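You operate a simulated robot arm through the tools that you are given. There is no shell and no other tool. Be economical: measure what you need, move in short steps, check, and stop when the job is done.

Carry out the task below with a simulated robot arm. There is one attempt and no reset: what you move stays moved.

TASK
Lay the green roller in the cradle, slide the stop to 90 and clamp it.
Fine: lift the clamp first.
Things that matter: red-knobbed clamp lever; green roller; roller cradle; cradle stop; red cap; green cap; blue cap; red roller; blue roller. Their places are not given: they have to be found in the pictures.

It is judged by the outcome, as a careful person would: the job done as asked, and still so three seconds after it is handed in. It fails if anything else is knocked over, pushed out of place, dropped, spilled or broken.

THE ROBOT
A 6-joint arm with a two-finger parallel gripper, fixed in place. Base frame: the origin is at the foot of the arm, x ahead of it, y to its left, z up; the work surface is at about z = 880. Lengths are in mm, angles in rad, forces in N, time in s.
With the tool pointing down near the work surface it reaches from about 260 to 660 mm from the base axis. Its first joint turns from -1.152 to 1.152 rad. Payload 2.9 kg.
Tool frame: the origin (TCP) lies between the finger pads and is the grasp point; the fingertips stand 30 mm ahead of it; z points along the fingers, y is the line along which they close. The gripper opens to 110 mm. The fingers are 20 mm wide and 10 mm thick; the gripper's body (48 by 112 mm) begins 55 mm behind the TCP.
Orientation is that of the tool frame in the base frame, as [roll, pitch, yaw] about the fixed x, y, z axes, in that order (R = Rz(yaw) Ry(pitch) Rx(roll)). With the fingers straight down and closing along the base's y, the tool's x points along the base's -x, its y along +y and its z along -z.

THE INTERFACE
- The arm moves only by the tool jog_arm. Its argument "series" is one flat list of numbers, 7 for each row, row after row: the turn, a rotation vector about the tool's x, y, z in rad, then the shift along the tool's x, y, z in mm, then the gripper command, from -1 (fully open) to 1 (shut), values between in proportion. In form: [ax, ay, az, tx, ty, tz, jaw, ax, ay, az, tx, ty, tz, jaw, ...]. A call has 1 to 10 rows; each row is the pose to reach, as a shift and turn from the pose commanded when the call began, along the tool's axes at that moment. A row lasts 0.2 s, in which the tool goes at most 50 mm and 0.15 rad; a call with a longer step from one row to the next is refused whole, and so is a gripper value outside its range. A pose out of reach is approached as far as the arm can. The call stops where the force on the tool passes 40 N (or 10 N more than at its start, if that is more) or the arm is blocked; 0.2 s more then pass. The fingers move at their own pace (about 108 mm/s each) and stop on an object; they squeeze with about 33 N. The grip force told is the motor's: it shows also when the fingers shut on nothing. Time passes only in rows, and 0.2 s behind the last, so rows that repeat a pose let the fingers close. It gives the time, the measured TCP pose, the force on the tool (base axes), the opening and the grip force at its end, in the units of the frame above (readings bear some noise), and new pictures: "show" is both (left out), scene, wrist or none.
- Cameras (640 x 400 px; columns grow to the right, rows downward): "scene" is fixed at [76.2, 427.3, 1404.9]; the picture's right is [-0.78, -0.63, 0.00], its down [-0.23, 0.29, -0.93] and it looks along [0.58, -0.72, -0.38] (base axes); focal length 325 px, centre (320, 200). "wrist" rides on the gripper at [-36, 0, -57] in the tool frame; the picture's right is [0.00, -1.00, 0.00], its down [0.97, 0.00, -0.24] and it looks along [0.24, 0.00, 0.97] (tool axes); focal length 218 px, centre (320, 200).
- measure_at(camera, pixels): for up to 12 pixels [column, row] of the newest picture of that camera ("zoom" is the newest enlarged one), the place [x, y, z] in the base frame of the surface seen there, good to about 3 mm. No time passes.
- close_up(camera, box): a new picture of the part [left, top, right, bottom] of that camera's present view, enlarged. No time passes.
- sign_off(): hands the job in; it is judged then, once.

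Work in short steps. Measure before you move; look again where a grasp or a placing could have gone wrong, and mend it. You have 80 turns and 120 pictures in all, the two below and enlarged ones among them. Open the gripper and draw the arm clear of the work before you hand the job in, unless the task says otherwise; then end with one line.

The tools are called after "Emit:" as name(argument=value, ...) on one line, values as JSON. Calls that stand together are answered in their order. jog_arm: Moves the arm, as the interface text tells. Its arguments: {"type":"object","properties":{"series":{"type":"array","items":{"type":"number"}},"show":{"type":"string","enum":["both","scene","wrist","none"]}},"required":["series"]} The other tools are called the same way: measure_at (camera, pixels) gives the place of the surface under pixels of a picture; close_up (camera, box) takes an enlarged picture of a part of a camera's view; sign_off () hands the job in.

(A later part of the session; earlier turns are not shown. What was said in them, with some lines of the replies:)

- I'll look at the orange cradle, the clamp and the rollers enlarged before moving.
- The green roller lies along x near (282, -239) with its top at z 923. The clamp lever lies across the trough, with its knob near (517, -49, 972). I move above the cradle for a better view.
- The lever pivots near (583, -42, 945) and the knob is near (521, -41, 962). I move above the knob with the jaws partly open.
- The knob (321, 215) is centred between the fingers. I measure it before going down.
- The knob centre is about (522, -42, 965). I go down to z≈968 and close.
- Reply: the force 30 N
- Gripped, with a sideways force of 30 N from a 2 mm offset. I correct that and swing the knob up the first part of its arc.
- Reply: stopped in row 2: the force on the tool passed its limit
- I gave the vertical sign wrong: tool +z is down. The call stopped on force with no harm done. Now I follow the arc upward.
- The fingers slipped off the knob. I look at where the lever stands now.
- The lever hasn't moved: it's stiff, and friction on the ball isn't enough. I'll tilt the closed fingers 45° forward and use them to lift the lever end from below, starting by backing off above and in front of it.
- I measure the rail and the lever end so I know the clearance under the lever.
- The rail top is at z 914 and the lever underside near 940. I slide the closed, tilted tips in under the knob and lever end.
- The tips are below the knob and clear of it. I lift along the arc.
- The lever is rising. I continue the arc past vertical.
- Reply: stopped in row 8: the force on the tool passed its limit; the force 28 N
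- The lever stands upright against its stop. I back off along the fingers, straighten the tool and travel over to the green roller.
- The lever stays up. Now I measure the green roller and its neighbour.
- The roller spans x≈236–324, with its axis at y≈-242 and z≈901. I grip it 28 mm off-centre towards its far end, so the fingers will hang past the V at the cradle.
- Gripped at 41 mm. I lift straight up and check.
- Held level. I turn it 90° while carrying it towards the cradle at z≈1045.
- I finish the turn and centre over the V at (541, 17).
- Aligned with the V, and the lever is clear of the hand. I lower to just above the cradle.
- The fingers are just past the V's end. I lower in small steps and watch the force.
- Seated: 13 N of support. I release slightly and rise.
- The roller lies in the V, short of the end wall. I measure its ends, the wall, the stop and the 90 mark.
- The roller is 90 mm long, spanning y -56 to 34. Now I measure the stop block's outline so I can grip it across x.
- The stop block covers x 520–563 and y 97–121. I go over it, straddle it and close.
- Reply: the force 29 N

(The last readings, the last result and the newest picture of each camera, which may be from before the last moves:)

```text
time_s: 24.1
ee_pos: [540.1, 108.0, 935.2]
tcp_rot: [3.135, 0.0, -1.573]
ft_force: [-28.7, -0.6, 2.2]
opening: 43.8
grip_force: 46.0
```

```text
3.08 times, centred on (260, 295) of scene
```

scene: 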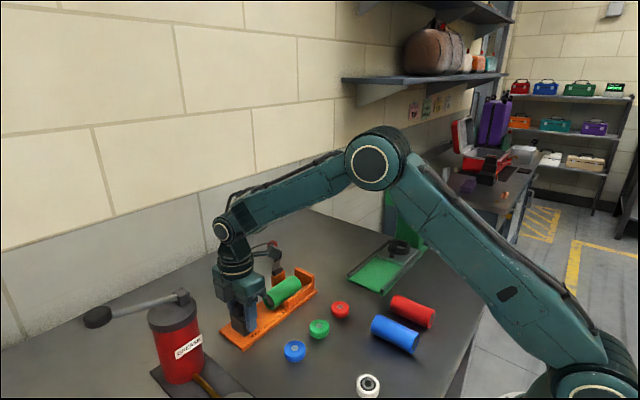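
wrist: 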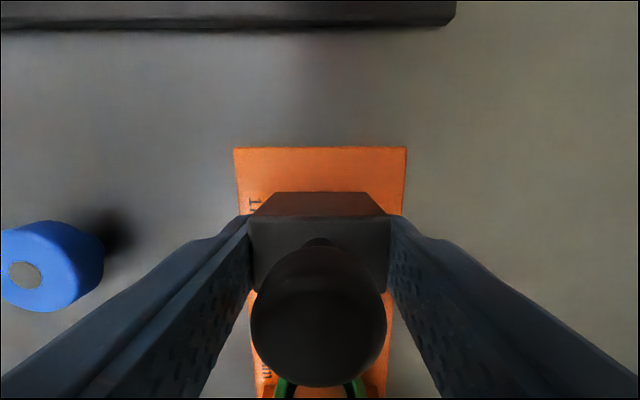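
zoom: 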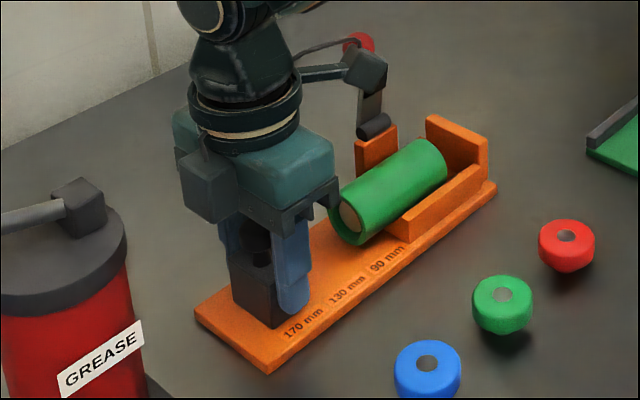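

Gripped at 43.8 mm. I relieve the small x offset and slide the stop towards the roller.

Emit:
jog_arm(series=[0, 0, 0, 0, 1, 0, 1, 0, 0, 0, 8, 1, 0, 1, 0, 0, 0, 20, 1, 0, 1, 0, 0, 0, 35, 1, 0, 1, 0, 0, 0, 48, 1, 0, 1, 0, 0, 0, 58, 1, 0, 1])

Emit:
close_up(camera="scene", box=[200, 230, 320, 360])

```text
time_s: 25.5
ee_pos: [539.8, 51.9, 934.8]
tcp_rot: [3.137, 0.002, -1.575]
ft_force: [-5.8, 1.0, -27.8]
opening: 43.7
grip_force: 45.6
```

scene: 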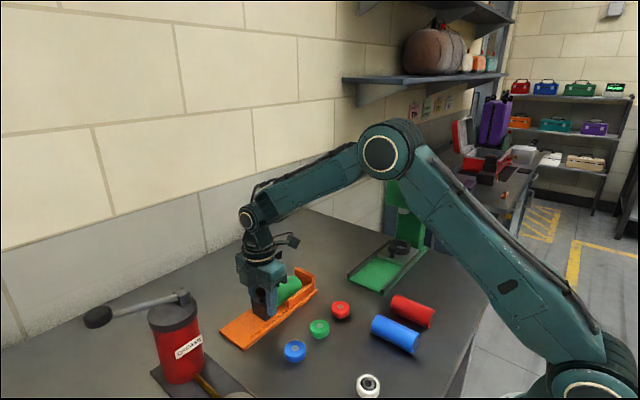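
wrist: 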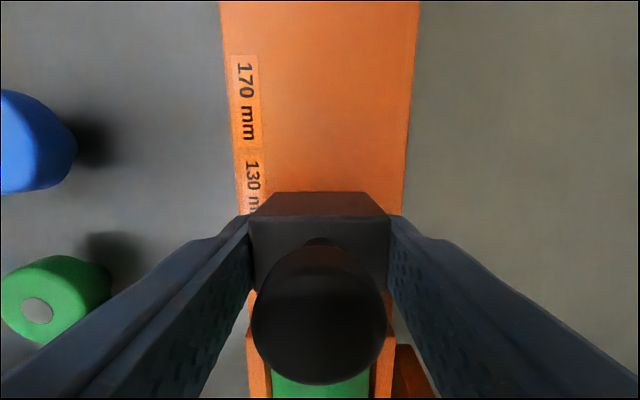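

```text
3.08 times, centred on (260, 295) of scene
```

zoom: 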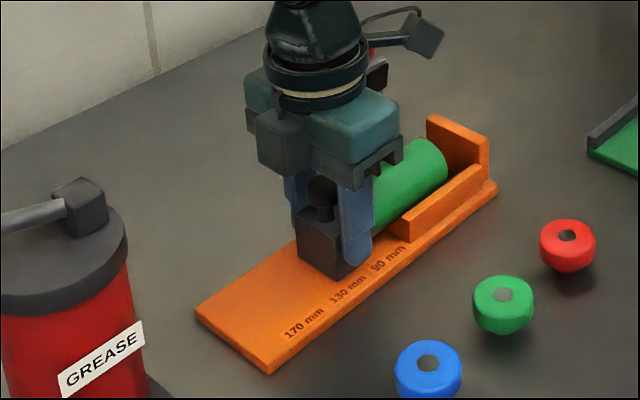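

The stop slides well. I relieve the vertical load and continue slowly, so the roller is pushed home against the wall.

Emit:
jog_arm(series=[0, 0, 0, 0, 0, 1, 1, 0, 0, 0, 6, 0, 1, 1, 0, 0, 0, 12, 0, 1, 1, 0, 0, 0, 18, 0, 1, 1, 0, 0, 0, 23, 0, 1, 1, 0, 0, 0, 27, 0, 1, 1])

Emit:
close_up(camera="scene", box=[220, 230, 340, 350])

```text
time_s: 26.9
ee_pos: [539.8, 24.2, 934.5]
tcp_rot: [3.14, 0.002, -1.575]
ft_force: [0.1, 1.5, -26.3]
opening: 43.9
grip_force: 44.6
```

scene: 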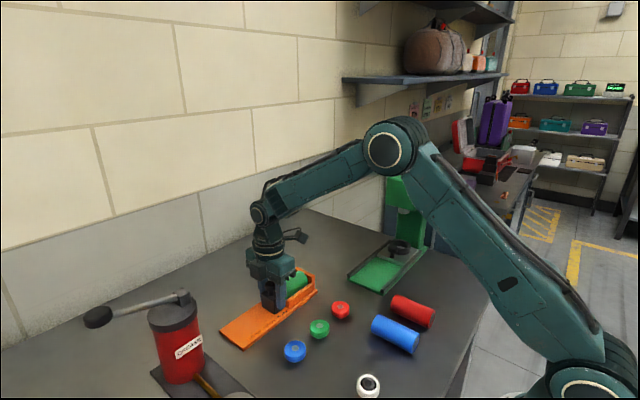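
wrist: 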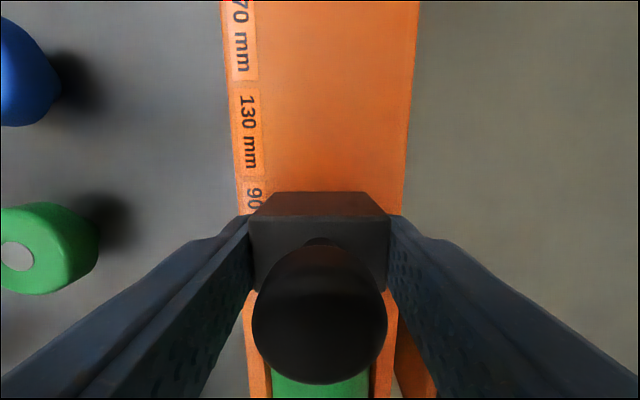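

```text
3.33 times, centred on (280, 290) of scene
```

zoom: 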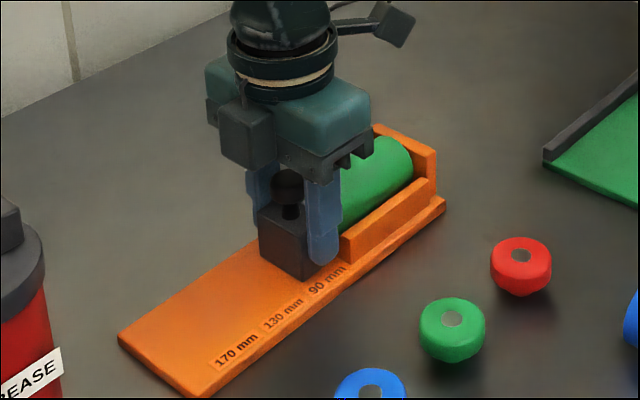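

No wall contact yet; the stop face is at about y 12. I creep on in 1.5 mm steps.

Emit:
jog_arm(series=[0, 0, 0, 0, 0, 1.5, 1, 0, 0, 0, 1.5, 0, 1.5, 1, 0, 0, 0, 3, 0, 1.5, 1, 0, 0, 0, 4.5, 0, 1.5, 1], show="none")

```text
time_s: 27.9
ee_pos: [538.8, 24.8, 934.7]
tcp_rot: [-3.139, 0.004, -1.568]
ft_force: [-5.8, 28.9, -6.6]
opening: 43.9
grip_force: 45.1
```

A y reaction of 29 N with no more movement: the roller is home. I relieve the push, open, rise and inspect.

Emit:
jog_arm(series=[0, 0, 0, -3, 0, 0, 1, 0, 0, 0, -3, 0, 0, 0, 0, 0, 0, -3, 0, 0, -0.15, 0, 0, 0, -3, 0, -40, -0.15, 0, 0, 0, -20, 0, -80, -0.15, 0, 0, 0, -45, 0, -110, -0.15, 0, 0, 0, -45, 0, -110, -0.15])

Emit:
close_up(camera="scene", box=[220, 230, 340, 350])

Emit:
close_up(camera="wrist", box=[240, 140, 460, 380])

```text
time_s: 29.5
ee_pos: [538.8, 68.9, 1043.1]
tcp_rot: [-3.14, 0.001, -1.575]
ft_force: [0.5, -0.3, -0.3]
opening: 63.2
grip_force: 0.1
```

scene: 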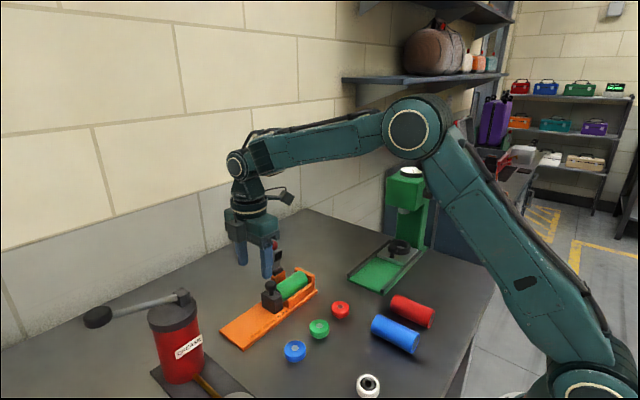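
wrist: 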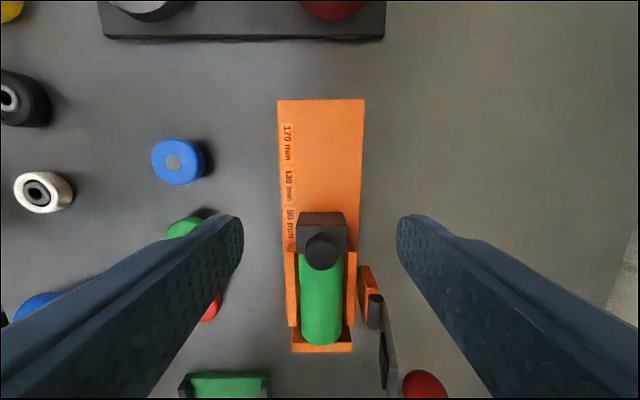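

```text
3.33 times, centred on (280, 290) of scene
```

zoom: 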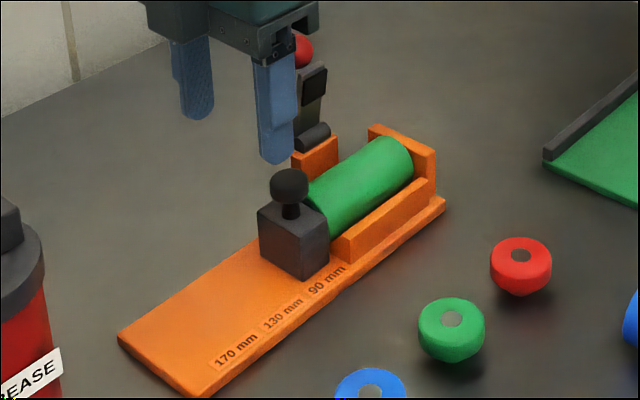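

```text
1.67 times, centred on (350, 260) of wrist
```

zoom: 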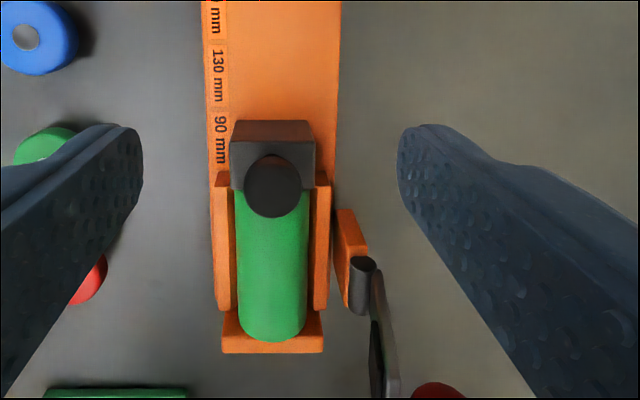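

The stop sits at the 90 label with the roller between it and the wall. I verify with measurements.

Emit:
measure_at(camera="wrist", pixels=[[321, 335], [321, 341], [298, 340], [341, 335], [300, 214], [300, 250], [340, 214], [288, 209], [288, 236], [420, 385], [388, 360], [374, 310]])

Emit:
measure_at(camera="scene", pixels=[[303, 277], [306, 281], [311, 279], [274, 247], [278, 250], [276, 262]])

Emit:
close_up(camera="scene", box=[265, 235, 330, 315])

```text
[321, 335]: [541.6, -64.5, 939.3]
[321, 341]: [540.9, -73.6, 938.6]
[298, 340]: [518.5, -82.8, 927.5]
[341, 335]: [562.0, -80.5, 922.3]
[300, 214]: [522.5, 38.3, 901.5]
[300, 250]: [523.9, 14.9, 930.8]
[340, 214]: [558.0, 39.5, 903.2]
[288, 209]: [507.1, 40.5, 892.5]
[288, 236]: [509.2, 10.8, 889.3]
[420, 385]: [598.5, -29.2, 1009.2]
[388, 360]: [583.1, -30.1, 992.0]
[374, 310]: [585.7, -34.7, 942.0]
```

```text
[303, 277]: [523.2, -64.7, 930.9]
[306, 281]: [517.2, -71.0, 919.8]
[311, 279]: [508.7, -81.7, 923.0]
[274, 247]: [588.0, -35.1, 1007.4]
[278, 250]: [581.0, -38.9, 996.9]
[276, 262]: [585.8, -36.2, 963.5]
```

```text
5.00 times, centred on (298, 275) of scene
```

zoom: 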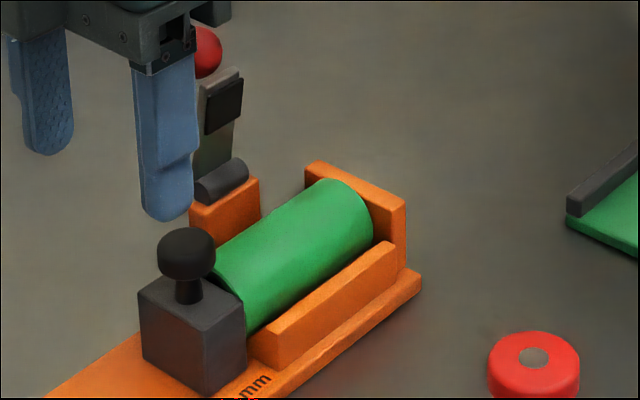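

The stop is centred on the 90 label (block y 12.5–37, label centre ≈25) and the roller is against the wall. Now I clamp: I bring the closed fingers behind the raised knob, near (600, -42, 1005).

Emit:
jog_arm(series=[0, 0, 0, 0, 0, -40, 0.5, 0, 0, 0, 30, -20, -67, 1, 0, 0, 0, 65, -55, -67, 1, 0, 0, 0, 100, -85, -67, 1, 0, 0, 0, 111, -92, -67, 1, 0, 0, 0, 111, -92, -67, 1])

Emit:
measure_at(camera="scene", pixels=[[272, 245], [274, 247]])

Emit:
close_up(camera="scene", box=[220, 190, 340, 310])

```text
time_s: 30.9
ee_pos: [630.5, -46.4, 1111.6]
tcp_rot: [3.14, 0.001, -1.574]
ft_force: [0.4, 0.2, 0.5]
opening: 0.0
grip_force: 32.6
```

scene: 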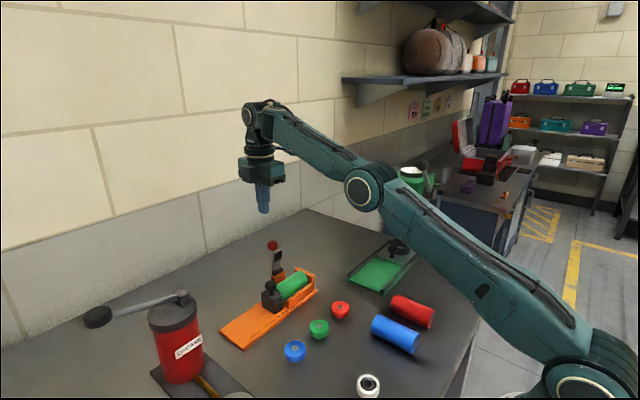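
wrist: 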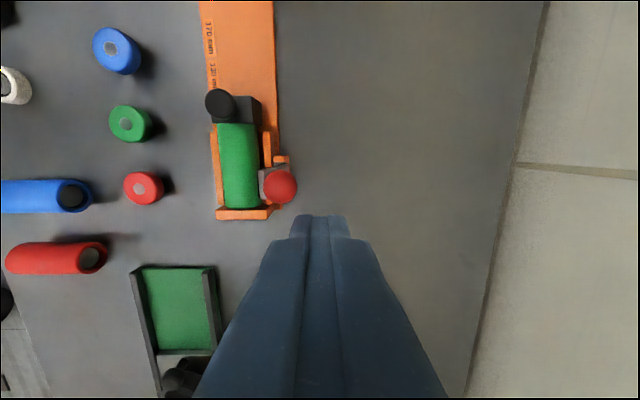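

```text
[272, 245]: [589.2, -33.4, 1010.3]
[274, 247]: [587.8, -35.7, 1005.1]
```

```text
3.33 times, centred on (280, 250) of scene
```

zoom: 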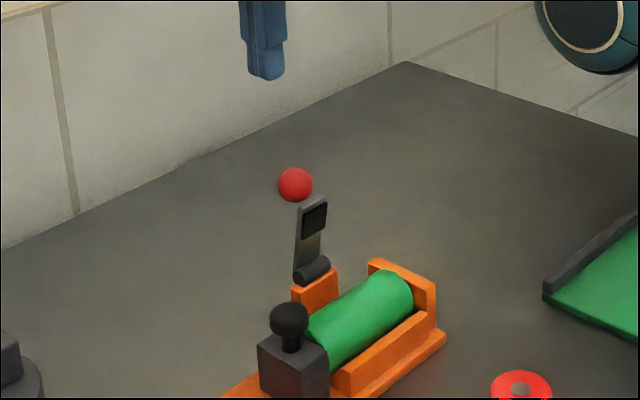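

Emit:
measure_at(camera="wrist", pixels=[[280, 187], [280, 173], [280, 200], [294, 187], [268, 187], [262, 178]])

```text
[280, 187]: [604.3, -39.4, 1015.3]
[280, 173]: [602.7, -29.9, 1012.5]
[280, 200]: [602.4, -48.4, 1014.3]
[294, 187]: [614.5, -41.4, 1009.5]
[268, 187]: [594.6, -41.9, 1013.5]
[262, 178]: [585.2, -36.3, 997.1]
```

The knob centre is about (604, -41, 1003). I descend behind it with a few mm of clearance.

Emit:
jog_arm(series=[0, 0, 0, -4.5, -5, 0, 1, 0, 0, 0, -4.5, -5, 40, 1, 0, 0, 0, -4.5, -5, 70, 1, 0, 0, 0, -4.5, -5, 91, 1, 0, 0, 0, -4.5, -5, 91, 1])

Emit:
close_up(camera="scene", box=[220, 210, 340, 310])

```text
time_s: 32.1
ee_pos: [635.5, -39.5, 1019.6]
tcp_rot: [-3.139, 0.001, -1.575]
ft_force: [0.3, 0.0, 0.2]
opening: 0.0
grip_force: 33.7
out of reach, approached as far as the arm can: row 1
```

scene: 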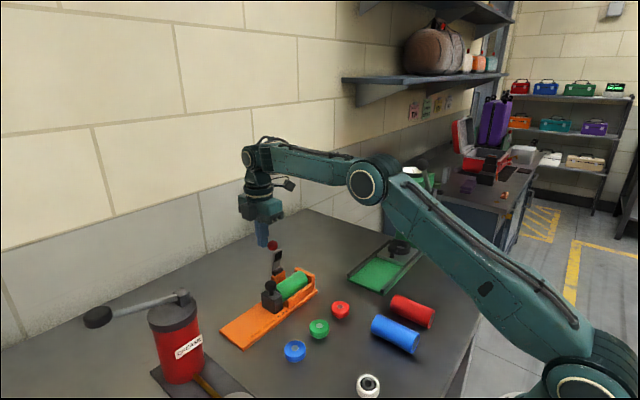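
wrist: 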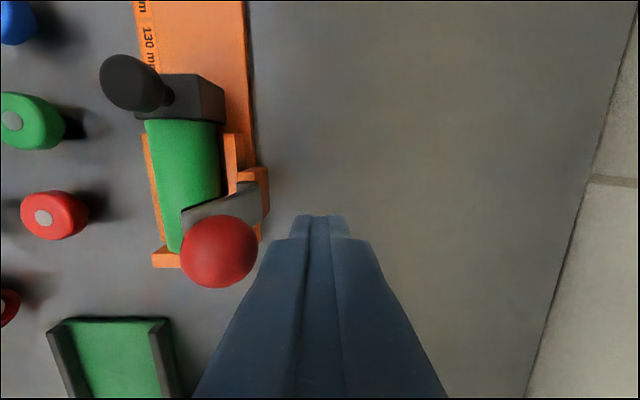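

```text
4.00 times, centred on (280, 260) of scene
```

zoom: 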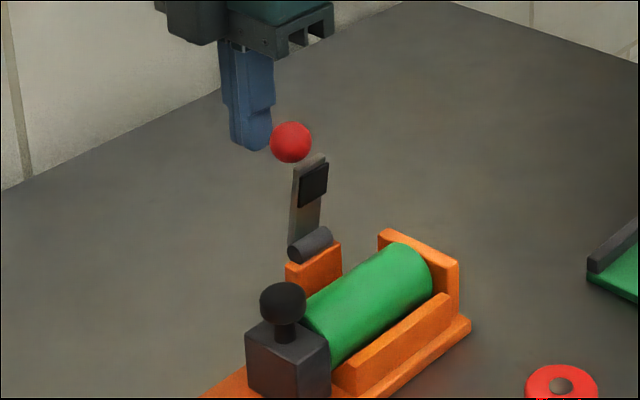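

The fingers are behind the knob. I push it forward over the top.

Emit:
jog_arm(series=[0, 0, 0, 0, 9, 0, 1, 0, 0, 0, 0, 18, 0, 1, 0, 0, 0, 0, 27, 0, 1, 0, 0, 0, 0, 36, 0, 1, 0, 0, 0, 0, 45, 0, 1, 0, 0, 0, 0, 54, 0, 1, 0, 0, 0, 0, 62, 0, 1, 0, 0, 0, 0, 69, 0, 1])

Emit:
close_up(camera="scene", box=[220, 210, 340, 310])

```text
time_s: 33.9
ee_pos: [567.0, -41.4, 1018.9]
tcp_rot: [-3.138, 0.003, -1.574]
ft_force: [0.6, -0.2, 0.3]
opening: 0.0
grip_force: 32.9
```

scene: 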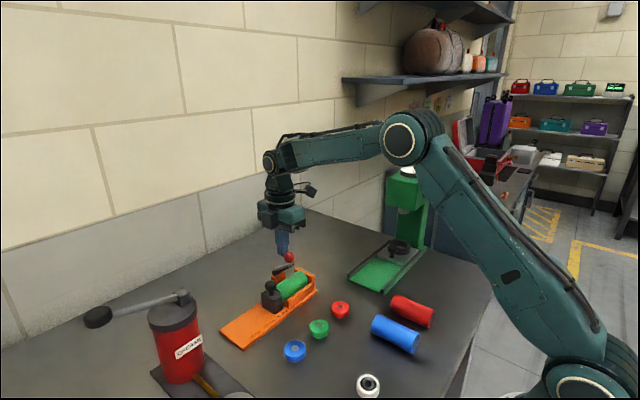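
wrist: 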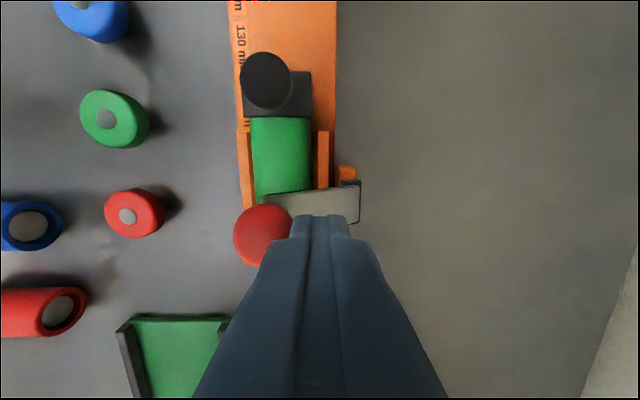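

```text
4.00 times, centred on (280, 260) of scene
```

zoom: 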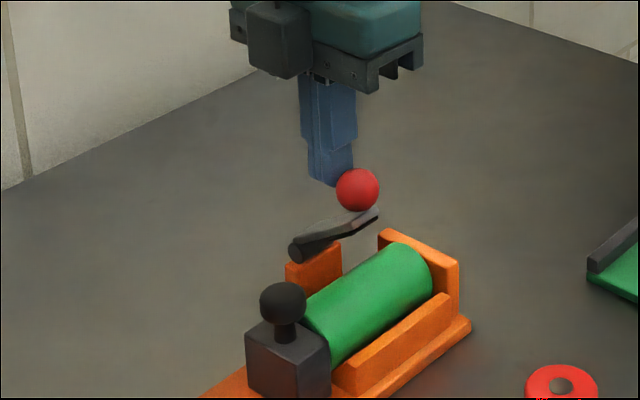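

The lever is partway down. I rise, move over the knob and press it down.

Emit:
jog_arm(series=[0, 0, 0, 0, 0, -28, 1, 0, 0, 0, 0, 22, -28, 1, 0, 0, 0, 0, 42, -28, 1, 0, 0, 0, 0, 42, -15, 1, 0, 0, 0, 0, 42, -5, 1, 0, 0, 0, 0, 43, 4, 1, 0, 0, 0, 0, 43, 9, 1, 0, 0, 0, 0, 43, 12, 1])

Emit:
close_up(camera="scene", box=[220, 220, 340, 320])

```text
time_s: 35.2
ee_pos: [522.3, -40.7, 1026.3]
tcp_rot: [3.138, 0.001, -1.574]
ft_force: [-10.4, -1.5, 11.3]
opening: 0.2
grip_force: 32.9
stopped in row 6: the force on the tool passed its limit (the readings are from after the stop); the commanded pose is now the measured one
```

scene: 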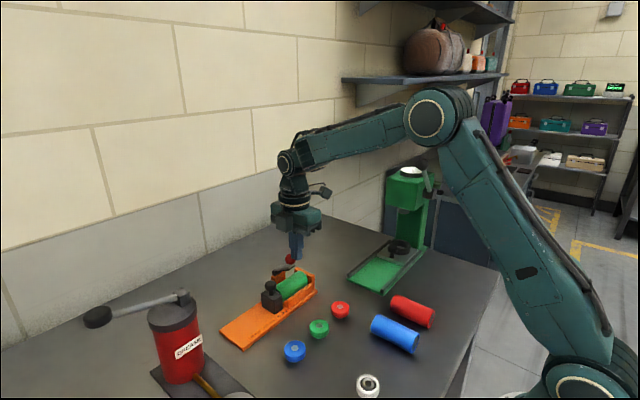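
wrist: 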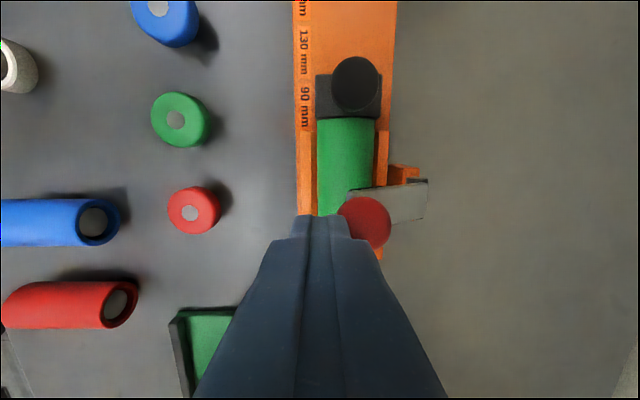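

```text
4.00 times, centred on (280, 270) of scene
```

zoom: 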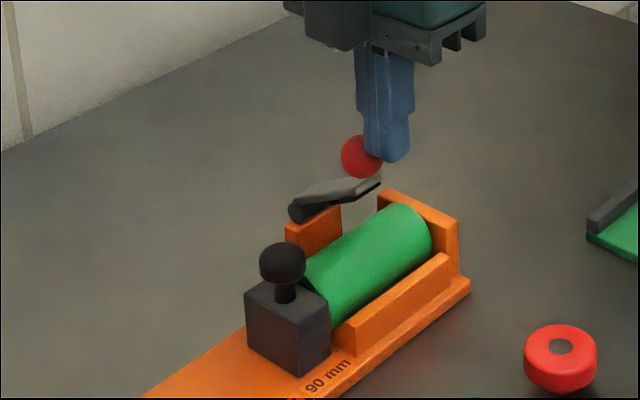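

The fingertip came down on the front of the knob, which is still further back. I measure it.

Emit:
measure_at(camera="wrist", pixels=[[368, 222], [388, 222], [370, 200], [370, 243], [355, 222], [400, 200], [420, 200]])

```text
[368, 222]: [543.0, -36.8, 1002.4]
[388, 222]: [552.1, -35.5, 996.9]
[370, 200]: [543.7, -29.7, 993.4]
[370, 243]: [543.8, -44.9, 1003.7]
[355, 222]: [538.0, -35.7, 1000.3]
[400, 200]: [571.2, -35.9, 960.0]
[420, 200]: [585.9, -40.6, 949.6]
```

The knob centre is about (541, -41, 990). I move the tip over it and press down along its arc.

Emit:
jog_arm(series=[0, 0, 0, 0, 0, -16, 1, 0, 0, 0, 0, -21, -16, 1, 0, 0, 0, 0, -21, -6, 1, 0, 0, 0, 0, -17, 0, 1, 0, 0, 0, 0, -12, 7, 1, 0, 0, 0, 0, -7, 13, 1, 0, 0, 0, 0, -4, 17, 1, 0, 0, 0, 0, -3, 20, 1])

Emit:
close_up(camera="scene", box=[220, 220, 340, 320])

```text
time_s: 37.0
ee_pos: [526.0, -41.0, 1005.1]
tcp_rot: [3.138, 0.001, -1.574]
ft_force: [0.0, -0.4, -0.1]
opening: 0.0
grip_force: 33.1
```

scene: 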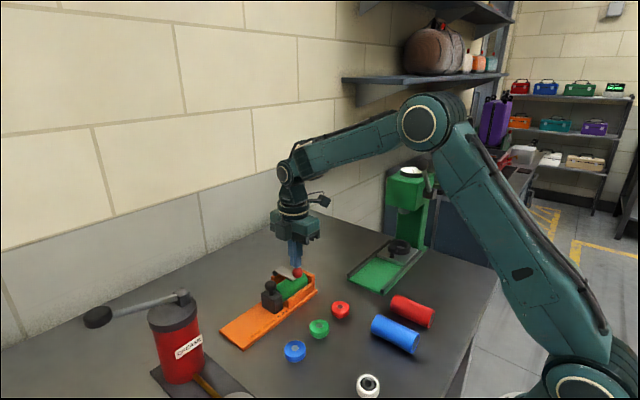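
wrist: 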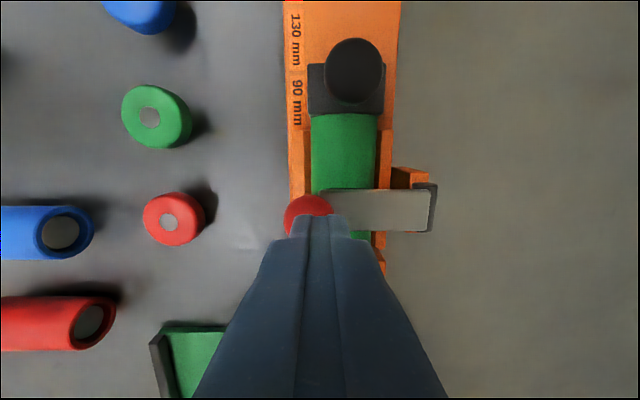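

```text
4.00 times, centred on (280, 270) of scene
```

zoom: 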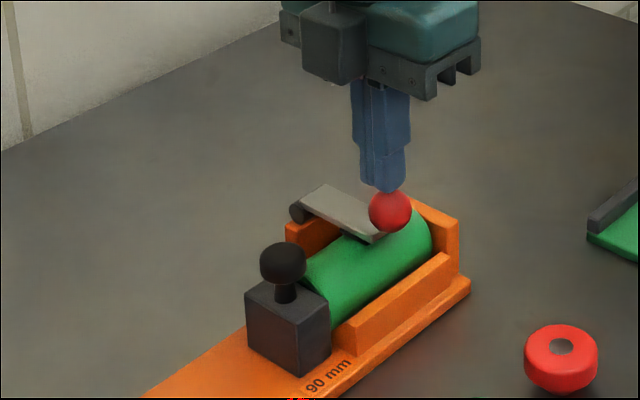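

The lever is almost closed. I press gently further until it resists.

Emit:
jog_arm(series=[0, 0, 0, 0, 3, 2, 1, 0, 0, 0, 0, 3, 4, 1, 0, 0, 0, 0, 3, 6, 1, 0, 0, 0, 0, 3, 8, 1])

Emit:
close_up(camera="scene", box=[220, 220, 340, 320])

```text
time_s: 38.0
ee_pos: [523.8, -39.8, 1003.4]
tcp_rot: [-3.138, 0.001, -1.571]
ft_force: [-4.4, -0.2, 9.3]
opening: 0.0
grip_force: 33.2
stopped in row 4: the force on the tool passed its limit (the readings are from after the stop); the commanded pose is now the measured one
```

scene: 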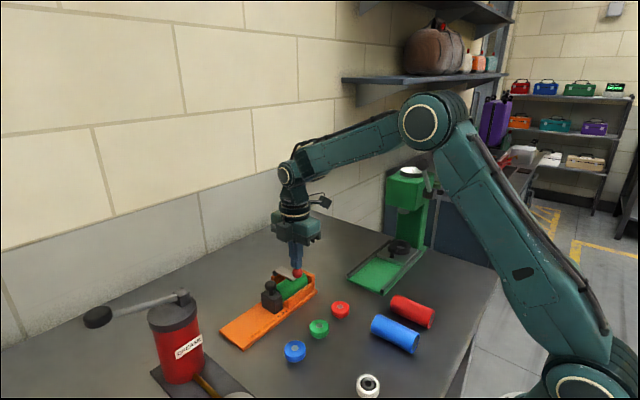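
wrist: 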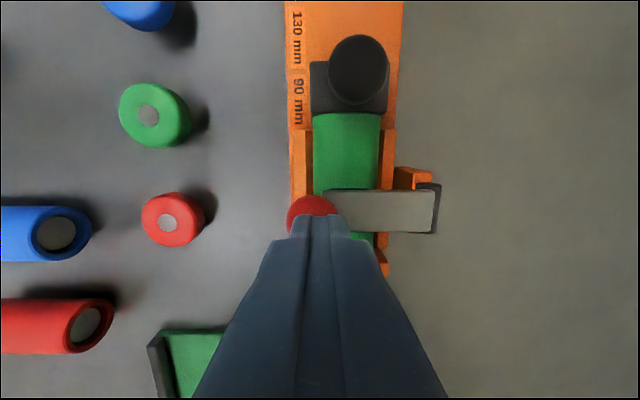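

```text
4.00 times, centred on (280, 270) of scene
```

zoom: 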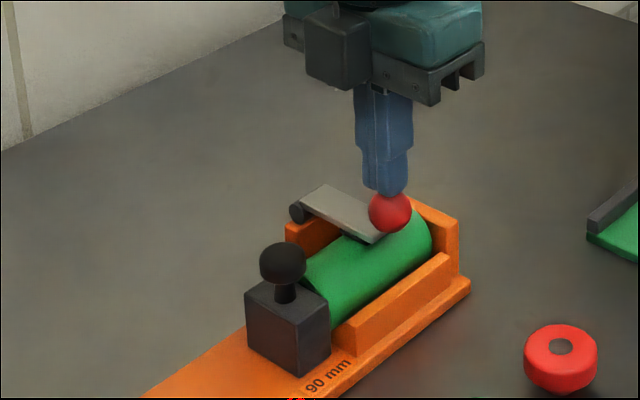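

It bottomed out at tip z 973 with firm resistance, the same height as the original closed state. I retreat, open the gripper and inspect.

Emit:
jog_arm(series=[0, 0, 0, 0, 0, -40, 1, 0, 0, 0, 0, 0, -85, 1, 0, 0, 0, 0, 40, -115, 0.5, 0, 0, 0, 0, 80, -140, 0, 0, 0, 0, 0, 80, -140, -1, 0, 0, 0, 0, 80, -140, -1])

Emit:
close_up(camera="scene", box=[220, 230, 340, 330])

Emit:
close_up(camera="wrist", box=[300, 100, 500, 300])

```text
time_s: 39.5
ee_pos: [444.0, -39.9, 1139.5]
tcp_rot: [-3.14, 0.002, -1.575]
ft_force: [-0.7, 0.1, 0.4]
opening: 110.3
grip_force: 0.0
```

scene: 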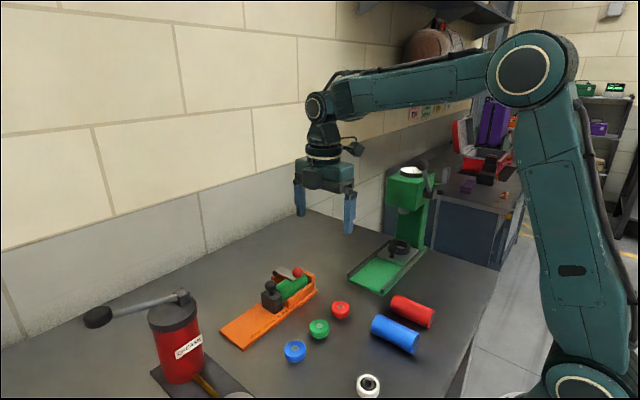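
wrist: 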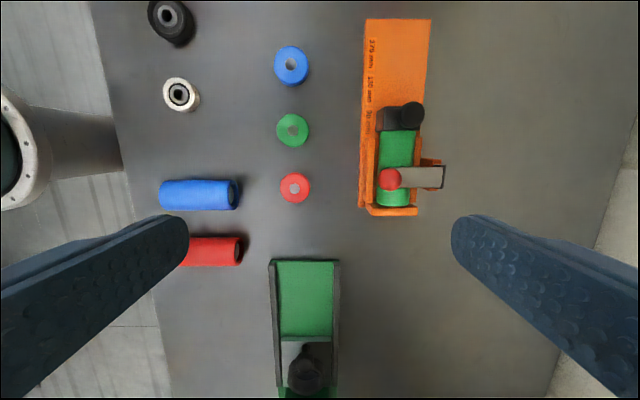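

```text
4.00 times, centred on (280, 280) of scene
```

zoom: 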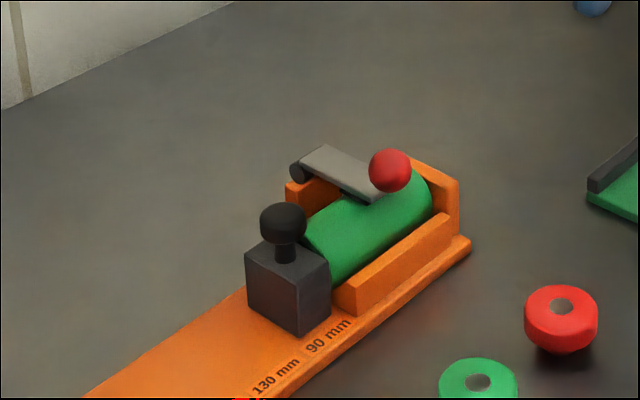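

```text
2.00 times, centred on (400, 200) of wrist
```

zoom: 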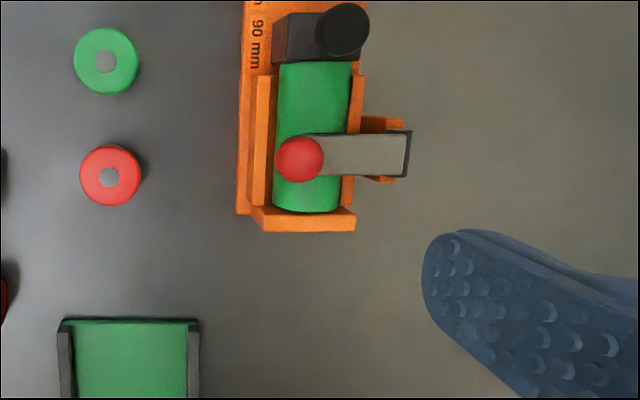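

Emit:
measure_at(camera="wrist", pixels=[[410, 177], [425, 177], [436, 177], [390, 179], [385, 112], [385, 127], [395, 200], [395, 212]])

Emit:
measure_at(camera="zoom", pixels=[[330, 155], [350, 155], [385, 155]])

```text
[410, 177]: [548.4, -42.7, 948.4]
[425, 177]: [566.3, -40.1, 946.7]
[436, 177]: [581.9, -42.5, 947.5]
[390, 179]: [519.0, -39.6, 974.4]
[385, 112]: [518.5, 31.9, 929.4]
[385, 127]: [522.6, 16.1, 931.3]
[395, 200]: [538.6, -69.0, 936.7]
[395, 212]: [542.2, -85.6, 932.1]
```

```text
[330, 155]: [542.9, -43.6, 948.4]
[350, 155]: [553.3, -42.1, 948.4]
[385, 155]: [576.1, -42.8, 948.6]
```

The lever is level at z≈948, the same as its original closed state, and the stop is at 90. The roller is clamped in the cradle, and the arm is clear and open. I hand the job in.

Emit:
sign_off()

```text
The job is handed in.
```

The green roller lies in the cradle against the end wall, the stop is at 90 and the clamp is closed on the roller; nothing else was disturbed.
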